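You operate a simulated robot arm through the tools that you are given. There is no shell and no other tool. Be economical: measure what you need, move in short steps, check, and stop when the job is done.

You run a simulated robot arm. Do the job below in one go: nothing can be reset, and whatever is moved stays where it is left.

## Task
Fetch the clay piece from the top of the long steel bench and stand it on top of the hard blank.

It is judged by the outcome, as a careful person would: the job done as asked, and still so three seconds after it is handed in. It fails if anything else is knocked over, pushed out of place, dropped, spilled or broken.

## Robot
A 7-joint arm with a two-finger parallel gripper, fixed in place. Base frame: the origin is at the foot of the arm, x ahead of it, y to its left, z up; the work surface is at about z = 0. Lengths are in mm, angles in rad, forces in N, time in s.
With the tool pointing down near the work surface it reaches from about 240 to 620 mm from the base axis. Its first joint turns from -1.152 to 1.152 rad. Payload 2.6 kg.
The TCP is the grasp point between the finger pads, 30 mm short of the fingertips. In the tool frame z runs along the fingers and y along their closing line. Largest opening 94 mm; finger width 28, thickness 10; the body of the gripper, 50 by 96 mm, starts 55 mm behind the TCP.
Orientation is told as [roll, pitch, yaw] about the base's x, y, z axes, in that order, counted from this pose: with the fingers straight down and closing along the base's y, the tool's x points along the base's -x, its y along +y and its z along -z.

## Interface
- The arm moves only by the tool servo_tool. Its argument "rows" is a list that holds one entry, the list of rows, each a list of 6 numbers: the shift along the base's x, y, z in mm, then the turn, a rotation vector about the base's x, y, z in rad. In form: [[[dx, dy, dz, ax, ay, az], ...]]. A call has 1 to 10 rows; each row shifts and turns the commanded pose from where the row before left it. "grip" is the gripper command, from -1 (fully open) to 1 (shut), values between in proportion, set as the call begins (left out, the last holds). A row lasts 0.2 s, in which the tool goes at most 50 mm and 0.15 rad; a call with a longer step from one row to the next is refused whole, and so is a gripper value outside its range. A pose out of reach is approached as far as the arm can. The call stops where the force on the tool passes 40 N (or 10 N more than at its start, if that is more) or the arm is blocked; 0.2 s more then pass. Each finger travels about 72 mm/s and halts on what it meets, pressing with about 28 N; the grip force reading is that of the motor and also rises with nothing between the fingers. The clock runs only during rows and for 0.2 s after the last one: add rows that do not move to give the fingers time. The reply holds the time, the measured pose of the TCP, the force on the tool along the base axes, the opening and the grip force, in the units named above and with some noise.
- Cameras (640 x 400 px; columns grow to the right, rows downward): "scene" is fixed at [51.2, 440.5, 575.5]; the picture's right is [-0.65, -0.76, 0.00], its down [-0.35, 0.30, -0.88] and it looks along [0.67, -0.58, -0.47] (base axes); focal length 251 px, centre (320, 200). "wrist" rides on the gripper at [-37, 0, -58] in the tool frame; the picture's right is [0.00, -1.00, 0.00], its down [0.97, 0.00, -0.24] and it looks along [0.24, 0.00, 0.97] (tool axes); focal length 218 px, centre (320, 200).
- camera(camera): a new picture of that camera. It takes no simulated time.
- measure_at(camera, pixels): for up to 12 pixels [column, row] of the newest picture of that camera ("zoom" is the newest enlarged one), the place [x, y, z] in the base frame of the surface seen there, good to about 2 mm. It takes no simulated time.
- close_up(camera, box): a new picture of the part [left, top, right, bottom] of that camera's present view, enlarged. It takes no simulated time.
- job_done(): hands the job in; it is judged then, once.

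Go step by step. Measure first, check grasps and placings, and put right what went wrong. The budget is 60 turns and 20 pictures, counting those below and the enlarged ones. Unless the task says otherwise, let go and move clear before handing in, and close with one line.

The tools are called after "Call:" by a JSON object that holds its "fn" and its "kwargs". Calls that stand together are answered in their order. servo_tool: Moves the arm, as the interface text tells. Its arguments: {"type":"object","properties":{"rows":{"type":"array"},"grip":{"type":"number"}},"required":["rows"]} The other tools are called the same way: camera (camera) takes a picture; measure_at (camera, pixels) gives the place of the surface under pixels of a picture; close_up (camera, box) takes an enlarged picture of a part of a camera's view; job_done () hands the job in.

At the start:

```text
clock: 0.0
eef_pos: [273.1, 114.0, 449.3]
orientation: [-0.001, 0.001, 0.001]
wrist_force: [0.2, -0.4, -0.2]
opening: 94.1
grip_force: 0.1
```

scene: 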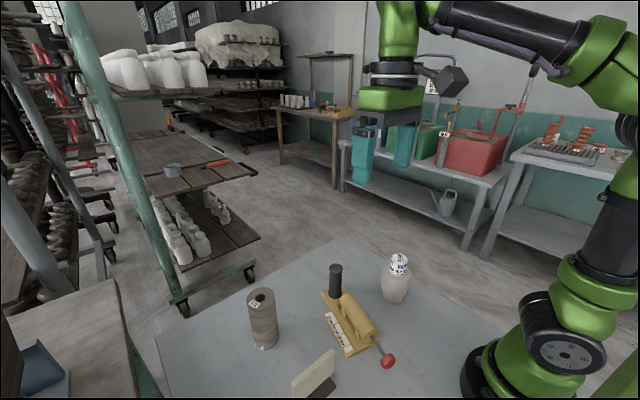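
wrist: 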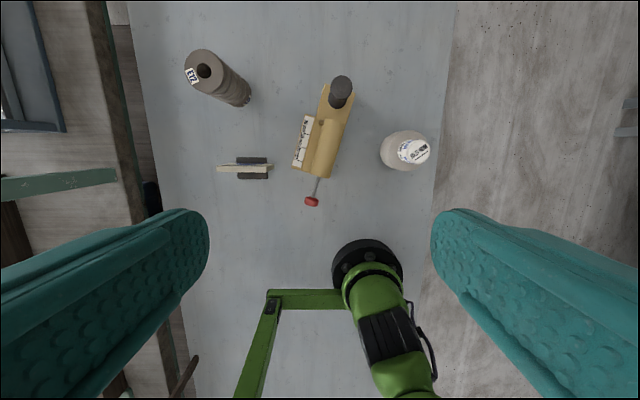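

The table holds a cylinder near (262,318), a yellow fixture near (350,320), a white bottle near (397,278) and a card near (315,375). I'll enlarge these to read their labels.

Call:
{"fn": "close_up", "kwargs": {"camera": "scene", "box": [220, 230, 440, 400]}}

Call:
{"fn": "close_up", "kwargs": {"camera": "wrist", "box": [160, 30, 460, 220]}}

```text
2.35 times, centred on (330, 315) of scene
```

zoom: 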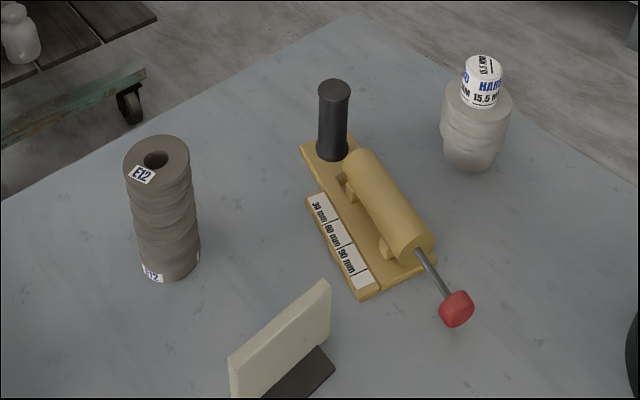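

```text
2.11 times, centred on (310, 125) of wrist
```

zoom: 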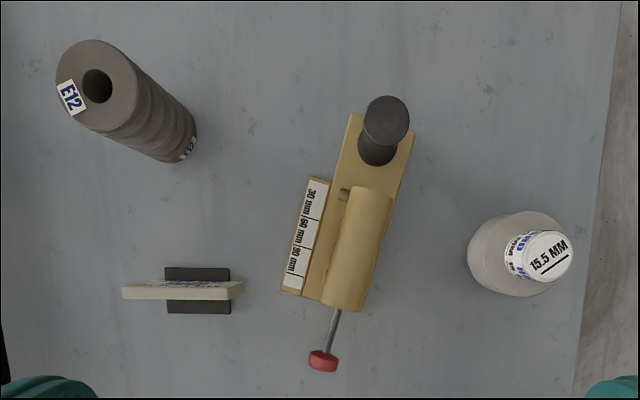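

The right-hand piece reads "HARD ... 15.5 MM", the left-hand one "E12", and the card has writing on its far side. I'll measure the objects before moving to read the card.

Call:
{"fn": "measure_at", "kwargs": {"camera": "wrist", "pixels": [[244, 168], [240, 163], [200, 58], [238, 97], [413, 151], [400, 140], [340, 88], [328, 140], [311, 201], [300, 140], [400, 60], [405, 168]]}}

Call:
{"fn": "servo_tool", "kwargs": {"rows": [[[40, 0, 0, 0, 0, 0], [40, 0, 0, 0, 0, 0], [40, 0, 0, 0, 0, 0], [40, 0, 0, 0, 0, 0], [30, 0, 0, 0, 0, 0], [0, 0, 0, 0, 0, 0]]]}}

```text
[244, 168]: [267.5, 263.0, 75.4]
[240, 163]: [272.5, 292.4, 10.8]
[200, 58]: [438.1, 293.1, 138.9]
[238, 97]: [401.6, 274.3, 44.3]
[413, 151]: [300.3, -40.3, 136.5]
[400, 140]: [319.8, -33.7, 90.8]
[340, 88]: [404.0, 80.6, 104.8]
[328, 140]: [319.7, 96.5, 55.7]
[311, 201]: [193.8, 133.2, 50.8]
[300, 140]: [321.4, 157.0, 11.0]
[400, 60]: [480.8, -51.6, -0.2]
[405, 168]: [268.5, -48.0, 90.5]
```

```text
clock: 1.4
eef_pos: [421.2, 114.9, 444.5]
orientation: [0.002, -0.001, 0.0]
wrist_force: [0.7, 0.0, -0.2]
opening: 94.1
grip_force: 0.1
out of reach, approached as far as the arm can: row 4, 5
```

The card stands at about (270,263) and is 75 mm high. From x=421 the wrist camera should see its face.

Call:
{"fn": "camera", "kwargs": {"camera": "wrist"}}

```text
15 pictures are left
```

wrist: 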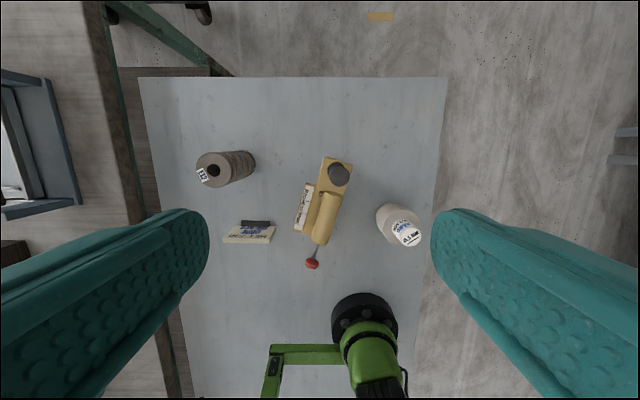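

Call:
{"fn": "close_up", "kwargs": {"camera": "wrist", "box": [210, 205, 290, 255]}}

Call:
{"fn": "close_up", "kwargs": {"camera": "wrist", "box": [365, 195, 445, 255]}}

```text
8.00 times, centred on (250, 230) of wrist
```

zoom: 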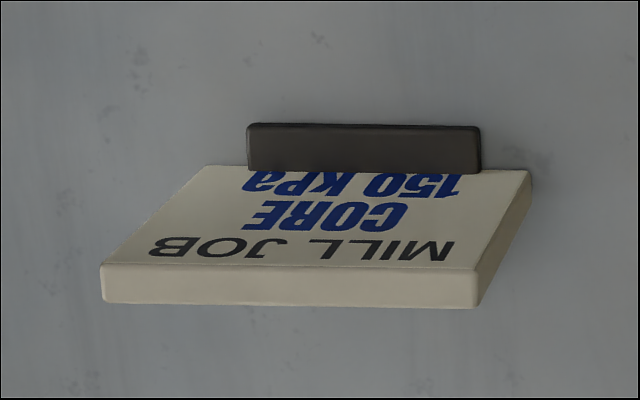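

```text
6.67 times, centred on (405, 225) of wrist
```

zoom: 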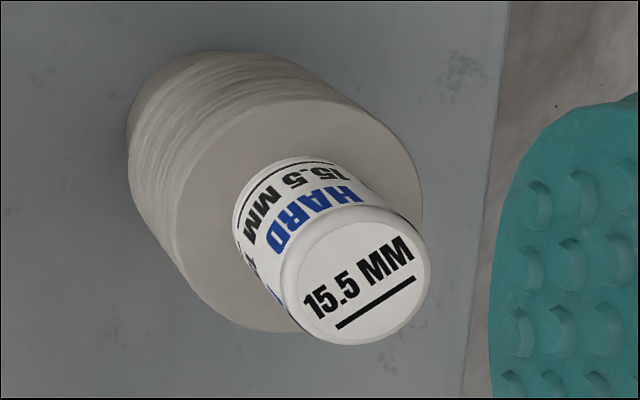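

The card reads "MILL JOB CORE 150 KPA", and the right-hand piece is the HARD blank with a cap or spigot. I'll measure the spigot's rim now and take a closer look at the E12 piece.

Call:
{"fn": "measure_at", "kwargs": {"camera": "zoom", "pixels": [[357, 275], [285, 290], [428, 265], [345, 210], [365, 340], [310, 235], [230, 140], [410, 200], [200, 260], [290, 110], [250, 300], [140, 110]]}}

Call:
{"fn": "close_up", "kwargs": {"camera": "wrist", "box": [185, 140, 265, 195]}}

Call:
{"fn": "close_up", "kwargs": {"camera": "scene", "box": [235, 280, 295, 355]}}

Call:
{"fn": "close_up", "kwargs": {"camera": "scene", "box": [370, 240, 425, 310]}}

```text
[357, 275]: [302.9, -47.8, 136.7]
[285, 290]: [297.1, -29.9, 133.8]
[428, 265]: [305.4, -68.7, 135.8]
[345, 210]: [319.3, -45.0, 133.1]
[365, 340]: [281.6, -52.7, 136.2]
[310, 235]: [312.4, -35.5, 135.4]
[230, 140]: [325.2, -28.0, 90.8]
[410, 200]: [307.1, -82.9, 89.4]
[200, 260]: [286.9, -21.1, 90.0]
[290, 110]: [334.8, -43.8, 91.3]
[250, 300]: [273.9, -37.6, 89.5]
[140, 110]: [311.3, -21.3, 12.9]
```

```text
7.27 times, centred on (225, 168) of wrist
```

zoom: 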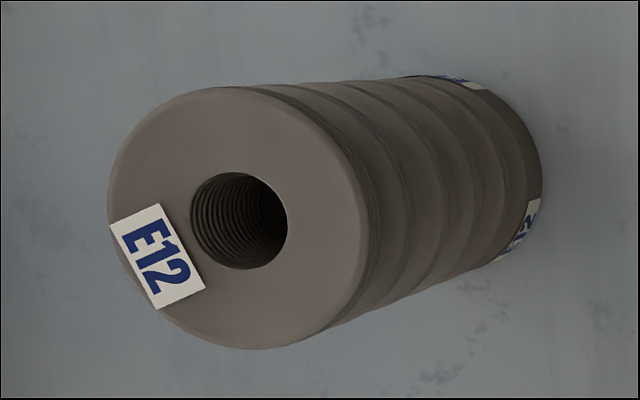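

```text
5.33 times, centred on (265, 318) of scene
```

zoom: 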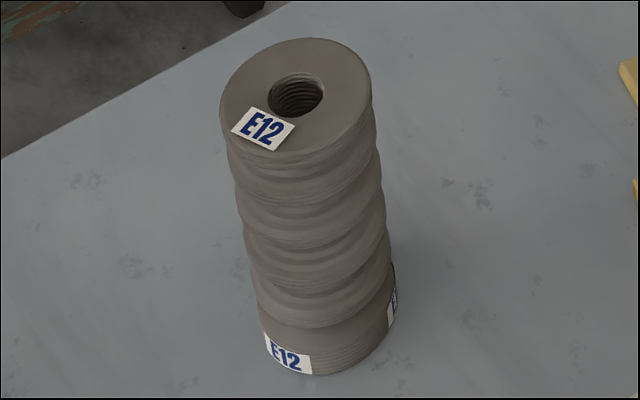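

```text
5.71 times, centred on (398, 275) of scene
```

zoom: 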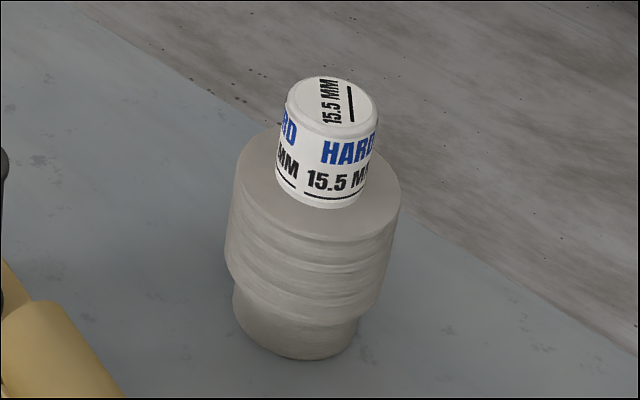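

E12 is the only other clay body, with a round top, a bore of about 20 mm and undulating sides, so I'll put it on the blank's spigot (top z≈137, centred near (301,-49)). I'll measure its top rim and sides.

Call:
{"fn": "measure_at", "kwargs": {"camera": "wrist", "pixels": [[197, 168], [230, 172], [217, 154], [214, 187], [214, 171], [207, 169], [220, 173], [222, 160], [240, 153], [247, 158], [250, 172], [240, 180]]}}

Call:
{"fn": "measure_at", "kwargs": {"camera": "scene", "pixels": [[248, 301], [273, 297], [259, 289], [261, 307], [250, 313], [254, 330], [258, 345], [275, 325], [276, 340], [264, 347], [262, 320], [266, 345]]}}

```text
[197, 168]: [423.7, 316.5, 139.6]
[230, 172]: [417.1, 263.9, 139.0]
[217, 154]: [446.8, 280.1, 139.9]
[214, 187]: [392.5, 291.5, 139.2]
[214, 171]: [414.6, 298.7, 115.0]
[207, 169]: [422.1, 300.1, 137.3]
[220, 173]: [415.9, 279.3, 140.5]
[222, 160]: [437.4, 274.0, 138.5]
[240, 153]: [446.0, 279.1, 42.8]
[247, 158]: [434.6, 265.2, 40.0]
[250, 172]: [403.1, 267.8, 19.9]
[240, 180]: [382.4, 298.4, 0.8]
```

```text
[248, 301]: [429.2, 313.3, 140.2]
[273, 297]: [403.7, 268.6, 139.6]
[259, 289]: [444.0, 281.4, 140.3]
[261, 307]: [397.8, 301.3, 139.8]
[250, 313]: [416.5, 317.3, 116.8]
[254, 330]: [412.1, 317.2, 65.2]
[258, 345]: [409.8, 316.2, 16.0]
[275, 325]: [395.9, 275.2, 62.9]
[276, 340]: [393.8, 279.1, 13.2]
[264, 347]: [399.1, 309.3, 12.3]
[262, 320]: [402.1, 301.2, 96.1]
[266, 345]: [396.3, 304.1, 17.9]
```

E12 is centred at about (420,290), roughly 54 mm across and 140 mm tall. I'll go down to z≈250 while moving across, which keeps me clear above it.

Call:
{"fn": "servo_tool", "kwargs": {"rows": [[[0, 20, -45, 0, 0, 0], [0, 20, -45, 0, 0, 0], [0, 25, -40, 0, 0, 0], [0, 35, -30, 0, 0, 0], [0, 40, -20, 0, 0, 0], [0, 35, -10, 0, 0, 0], [0, 0, 0, 0, 0, 0], [0, 0, 0, 0, 0, 0]]], "grip": -1}}

```text
clock: 3.2
eef_pos: [419.8, 288.9, 251.2]
orientation: [0.001, 0.0, 0.001]
wrist_force: [0.1, -0.5, 0.6]
opening: 94.2
grip_force: 0.1
```

The tool is above E12 at (420,289,251). I'll lower straight to z≈103.

Call:
{"fn": "servo_tool", "kwargs": {"rows": [[[0, 1, -35, 0, 0, 0], [0, 0, -35, 0, 0, 0], [0, 0, -30, 0, 0, 0], [0, 0, -25, 0, 0, 0], [0, 0, -23, 0, 0, 0], [0, 0, 0, 0, 0, 0]]]}}

Call:
{"fn": "camera", "kwargs": {"camera": "wrist"}}

```text
clock: 4.6
eef_pos: [421.9, 290.5, 104.7]
orientation: [0.001, -0.001, -0.001]
wrist_force: [0.2, -0.1, 0.5]
opening: 94.2
grip_force: 0.1
```

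```text
9 pictures are left
```

wrist: 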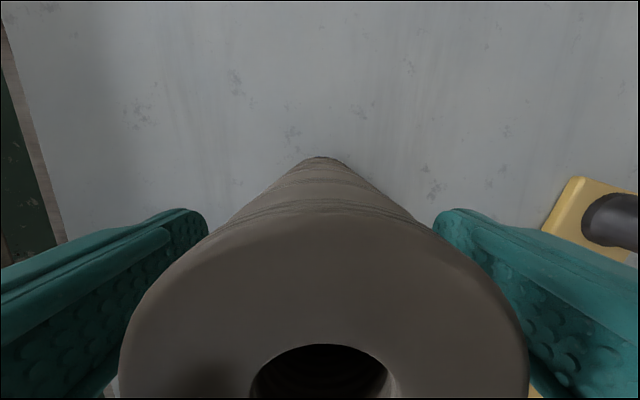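

E12 sits centred between the fingers. Since it's clay, I'll close by degrees, first to about 54 mm.

Call:
{"fn": "servo_tool", "kwargs": {"rows": [[[0, 0, 0, 0, 0, 0], [0, 0, 0, 0, 0, 0], [0, 0, 0, 0, 0, 0], [0, 0, 0, 0, 0, 0]]], "grip": -0.14}}

```text
clock: 5.6
eef_pos: [420.3, 290.3, 105.9]
orientation: [0.002, 0.0, -0.001]
wrist_force: [-1.0, -2.6, -0.6]
opening: 60.2
grip_force: 28.2
```

The fingers met the piece at 60 mm and are pressing at 28 N. I'll command a slightly firmer close to hold it, then lift a little to test.

Call:
{"fn": "servo_tool", "kwargs": {"rows": [[[0, 0, 0, 0, 0, 0], [0, 0, 0, 0, 0, 0], [0, 0, 5, 0, 0, 0], [0, 0, 10, 0, 0, 0], [0, 0, 10, 0, 0, 0], [0, 0, 0, 0, 0, 0]]]}}

Call:
{"fn": "camera", "kwargs": {"camera": "scene"}}

```text
clock: 7.0
eef_pos: [421.0, 290.0, 130.4]
orientation: [0.0, 0.0, 0.0]
wrist_force: [0.2, 0.0, -5.2]
opening: 60.2
grip_force: 27.9
```

```text
8 pictures are left
```

scene: 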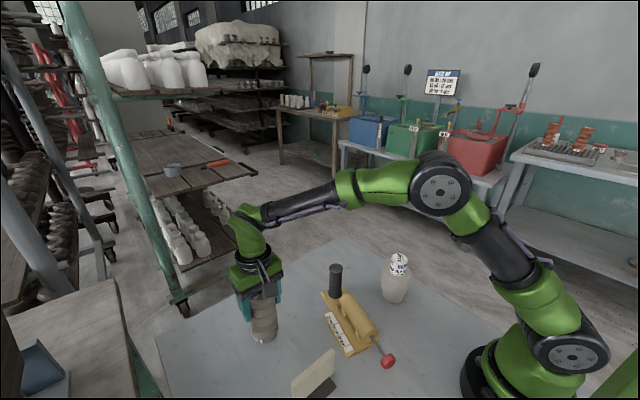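

The piece is lifted, at about 5 N. With the arm out of the way, a wall sign at (443,82) and labelled machines are visible, so I'll read them in case they bear on this.

Call:
{"fn": "close_up", "kwargs": {"camera": "scene", "box": [415, 60, 470, 105]}}

Call:
{"fn": "close_up", "kwargs": {"camera": "scene", "box": [335, 60, 625, 200]}}

```text
8.89 times, centred on (442, 82) of scene
```

zoom: 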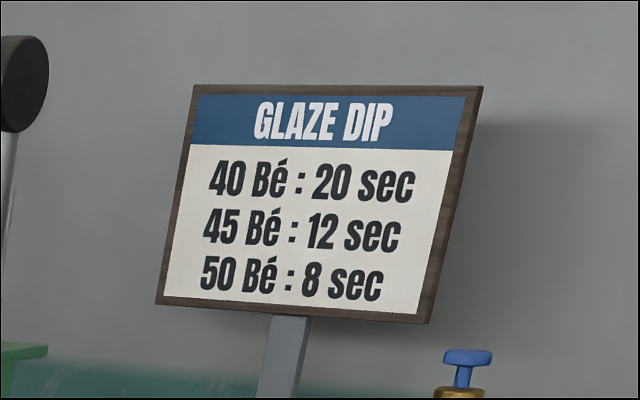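

```text
2.21 times, centred on (480, 130) of scene
```

zoom: 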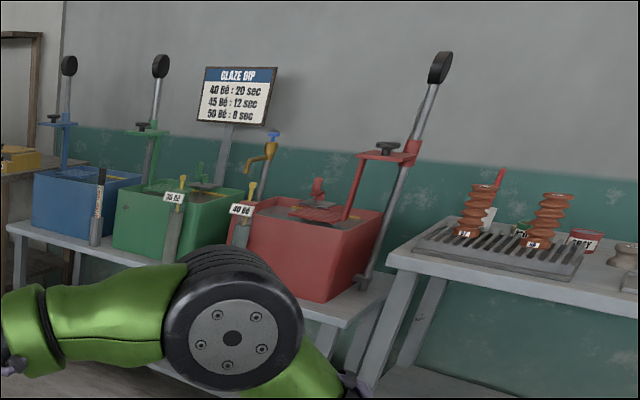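

That's all background decoration; E12 is held well. I'll raise it to z≈310 before carrying it across.

Call:
{"fn": "servo_tool", "kwargs": {"rows": [[[0, 0, 30, 0, 0, 0], [0, 0, 40, 0, 0, 0], [0, 0, 40, 0, 0, 0], [0, 0, 40, 0, 0, 0], [0, 0, 30, 0, 0, 0], [0, 0, 0, 0, 0, 0]]]}}

Call:
{"fn": "servo_tool", "kwargs": {"rows": [[[-9, -25, 0, 0, 0, 0], [-13, -37, 0, 0, 0, 0], [-13, -37, 0, 0, 0, 0], [-13, -37, 0, 0, 0, 0], [-13, -37, 0, 0, 0, 0], [-13, -37, 0, 0, 0, 0], [-13, -37, 0, 0, 0, 0], [-13, -37, 0, 0, 0, 0], [-9, -25, 0, 0, 0, 0], [0, 0, 0, 0, 0, 0]]]}}

```text
clock: 8.4
eef_pos: [419.7, 291.3, 308.8]
orientation: [0.0, -0.001, 0.0]
wrist_force: [0.8, -0.5, -4.7]
opening: 60.3
grip_force: 27.4
```

```text
clock: 10.6
eef_pos: [311.1, -19.1, 308.3]
orientation: [0.001, -0.001, 0.0]
wrist_force: [0.3, 0.2, -5.4]
opening: 60.4
grip_force: 28.4
```

At (311,-19) the grip is still steady. I'll finish lining up over (301,-49), then look.

Call:
{"fn": "servo_tool", "kwargs": {"rows": [[[-5, -15, 0, 0, 0, 0], [-5.5, -15.5, 0, 0, 0, 0], [0, 0, -20, 0, 0, 0], [0, 0, -20, 0, 0, 0], [0, 0, -10, 0, 0, 0], [0, 0, 0, 0, 0, 0]]]}}

Call:
{"fn": "close_up", "kwargs": {"camera": "scene", "box": [340, 180, 450, 310]}}

```text
clock: 12.0
eef_pos: [302.6, -49.2, 259.2]
orientation: [-0.002, 0.001, 0.0]
wrist_force: [0.6, 0.0, -5.7]
opening: 60.2
grip_force: 28.1
```

```text
3.08 times, centred on (395, 245) of scene
```

zoom: 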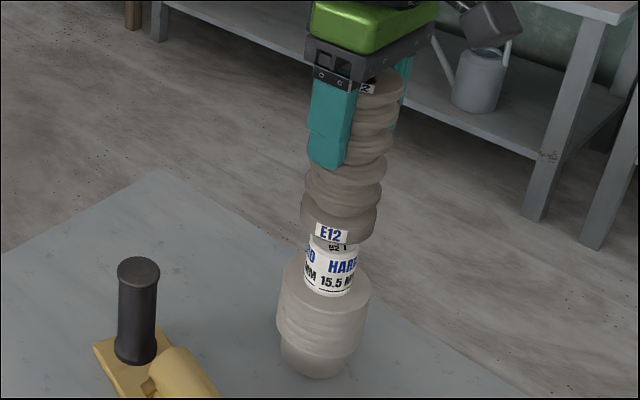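

E12 hangs over the spigot with a gap of about 15 mm. I'll measure the lower disc and the spigot sides to check that they line up.

Call:
{"fn": "measure_at", "kwargs": {"camera": "zoom", "pixels": [[304, 220], [316, 232], [330, 237], [350, 238], [362, 232], [373, 224], [308, 265], [315, 275], [330, 280], [345, 278], [354, 272], [338, 247]]}}

```text
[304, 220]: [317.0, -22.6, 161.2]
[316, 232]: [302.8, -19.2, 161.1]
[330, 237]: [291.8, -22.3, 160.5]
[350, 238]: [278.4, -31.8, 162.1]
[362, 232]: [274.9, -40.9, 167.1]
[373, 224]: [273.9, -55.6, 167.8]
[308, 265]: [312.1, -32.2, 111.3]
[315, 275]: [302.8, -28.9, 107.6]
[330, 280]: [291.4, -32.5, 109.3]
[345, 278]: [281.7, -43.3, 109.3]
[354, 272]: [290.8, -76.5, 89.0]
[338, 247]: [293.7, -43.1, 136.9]
```

The disc is centred at about (302.5,-48.5) and the spigot at about (301.2,-48.9), so I'll shift about 1 mm. I'll lower to just above contact, then go down gently.

Call:
{"fn": "servo_tool", "kwargs": {"rows": [[[-1, 0, -6, 0, 0, 0], [0, 0, -5, 0, 0, 0], [0, 0, -2, 0, 0, 0], [0, 0, 0, 0, 0, 0]]]}}

Call:
{"fn": "servo_tool", "kwargs": {"rows": [[[0, 0, -1, 0, 0, 0], [0, 0, -1, 0, 0, 0], [0, 0, 0, 0, 0, 0]]]}}

```text
clock: 13.0
eef_pos: [300.5, -49.8, 245.4]
orientation: [0.001, 0.001, -0.001]
wrist_force: [-0.6, 0.2, -6.1]
opening: 60.4
grip_force: 28.1
```

```text
clock: 13.8
eef_pos: [299.7, -49.0, 243.8]
orientation: [0.001, 0.0, 0.0]
wrist_force: [-0.9, 0.2, -5.3]
opening: 60.3
grip_force: 28.4
```

The force is still -5.3 N, so there's no contact yet. I'll lower in 1 mm steps.

Call:
{"fn": "servo_tool", "kwargs": {"rows": [[[0, 0, -0.7, 0, 0, 0], [0, 0, -0.7, 0, 0, 0], [0, 0, 0, 0, 0, 0]]]}}

```text
clock: 14.6
eef_pos: [299.4, -49.4, 242.8]
orientation: [-0.002, 0.0, 0.0]
wrist_force: [-0.1, 0.4, -5.9]
opening: 60.2
grip_force: 27.6
```

Call:
{"fn": "servo_tool", "kwargs": {"rows": [[[0, 0, -0.7, 0, 0, 0], [0, 0, -0.7, 0, 0, 0], [0, 0, 0, 0, 0, 0]]]}}

```text
clock: 15.4
eef_pos: [300.5, -48.4, 242.0]
orientation: [0.0, 0.001, 0.0]
wrist_force: [0.2, -0.3, -4.9]
opening: 60.1
grip_force: 28.1
```

Call:
{"fn": "servo_tool", "kwargs": {"rows": [[[0, 0, -0.7, 0, 0, 0], [0, 0, -0.7, 0, 0, 0], [0, 0, 0, 0, 0, 0]]]}}

Call:
{"fn": "close_up", "kwargs": {"camera": "scene", "box": [370, 220, 425, 310]}}

```text
clock: 16.2
eef_pos: [300.9, -49.6, 241.0]
orientation: [0.001, -0.001, 0.0]
wrist_force: [-1.6, -0.3, -1.1]
opening: 60.4
grip_force: 28.3
```

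```text
4.44 times, centred on (398, 265) of scene
```

zoom: 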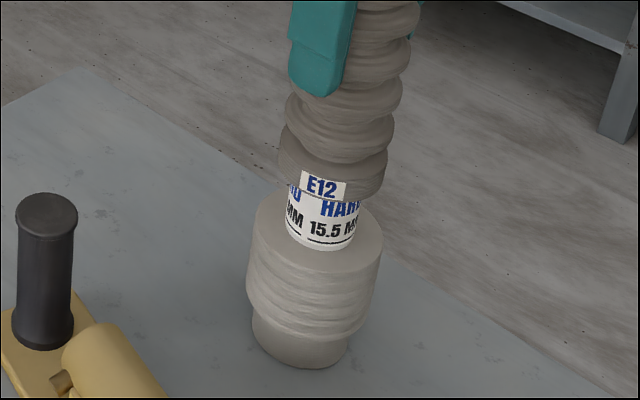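

The load has dropped to -1 N, so it's bearing on the spigot. I'll settle another 0.4 mm, then release in small stages.

Call:
{"fn": "servo_tool", "kwargs": {"rows": [[[0, 0, -0.4, 0, 0, 0], [0, 0, 0, 0, 0, 0]]]}}

Call:
{"fn": "servo_tool", "kwargs": {"rows": [[[0, 0, 0, 0, 0, 0], [0, 0, 0, 0, 0, 0], [0, 0, 0, 0, 0, 0], [0, 0, 0, 0, 0, 0]]], "grip": -0.34}}

```text
clock: 16.8
eef_pos: [299.2, -50.4, 240.1]
orientation: [0.001, 0.002, 0.0]
wrist_force: [-2.6, 1.0, 3.4]
opening: 60.1
grip_force: 27.8
```

```text
clock: 17.8
eef_pos: [299.6, -49.5, 240.5]
orientation: [-0.001, -0.001, 0.001]
wrist_force: [0.6, 0.1, -0.2]
opening: 63.0
grip_force: 0.1
```

The grip is off with the fingers about 1.5 mm clear on each side, and the force is back to zero. I'll check that the piece stands before opening fully.

Call:
{"fn": "close_up", "kwargs": {"camera": "scene", "box": [340, 180, 450, 310]}}

Call:
{"fn": "servo_tool", "kwargs": {"rows": [[[0, 0, 0, 0, 0, 0], [0, 0, 0, 0, 0, 0], [0, 0, 0, 0, 0, 0], [0, 0, 0, 0, 0, 0]]]}}

```text
3.08 times, centred on (395, 245) of scene
```

zoom: 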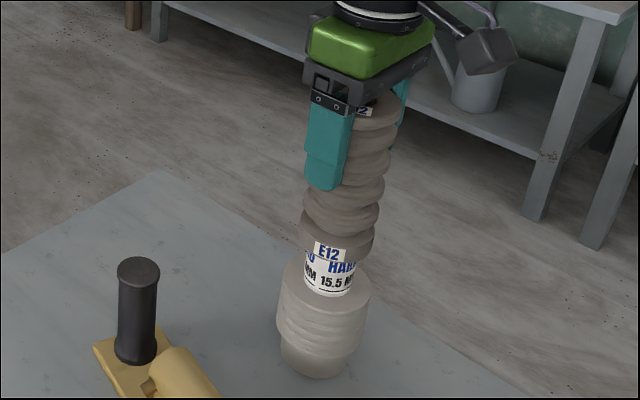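

```text
clock: 18.8
eef_pos: [299.1, -50.3, 241.0]
orientation: [-0.003, 0.001, -0.001]
wrist_force: [-0.4, -0.4, 0.3]
opening: 63.1
grip_force: 0.0
```

It stands upright and nothing is touching it. I'll open fully and rise straight up.

Call:
{"fn": "servo_tool", "kwargs": {"rows": [[[0, 0, 0, 0, 0, 0], [0, 0, 0, 0, 0, 0], [0, 0, 0, 0, 0, 0], [0, 0, 15, 0, 0, 0], [0, 0, 25, 0, 0, 0], [0, 0, 35, 0, 0, 0], [0, 0, 40, 0, 0, 0], [0, 0, 30, 0, 0, 0], [0, 0, 0, 0, 0, 0]]], "grip": -1}}

Call:
{"fn": "camera", "kwargs": {"camera": "scene"}}

```text
clock: 20.8
eef_pos: [302.4, -50.0, 386.1]
orientation: [0.0, 0.0, -0.002]
wrist_force: [0.5, 0.7, 0.4]
opening: 94.0
grip_force: 0.0
```

```text
2 pictures are left
```

scene: 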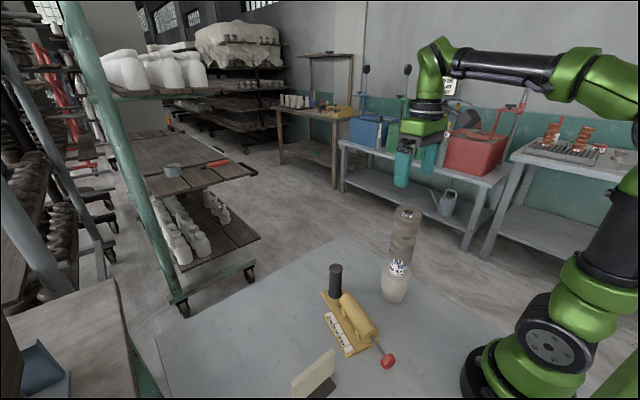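

E12 stands upright on the hard blank, the gripper is clear above it, and everything else looks unmoved. I'll hand it in.

Call:
{"fn": "job_done", "kwargs": {}}

```text
The job is handed in.
```

The E12 clay piece is now standing on top of the hard blank, released, and nothing else was moved.
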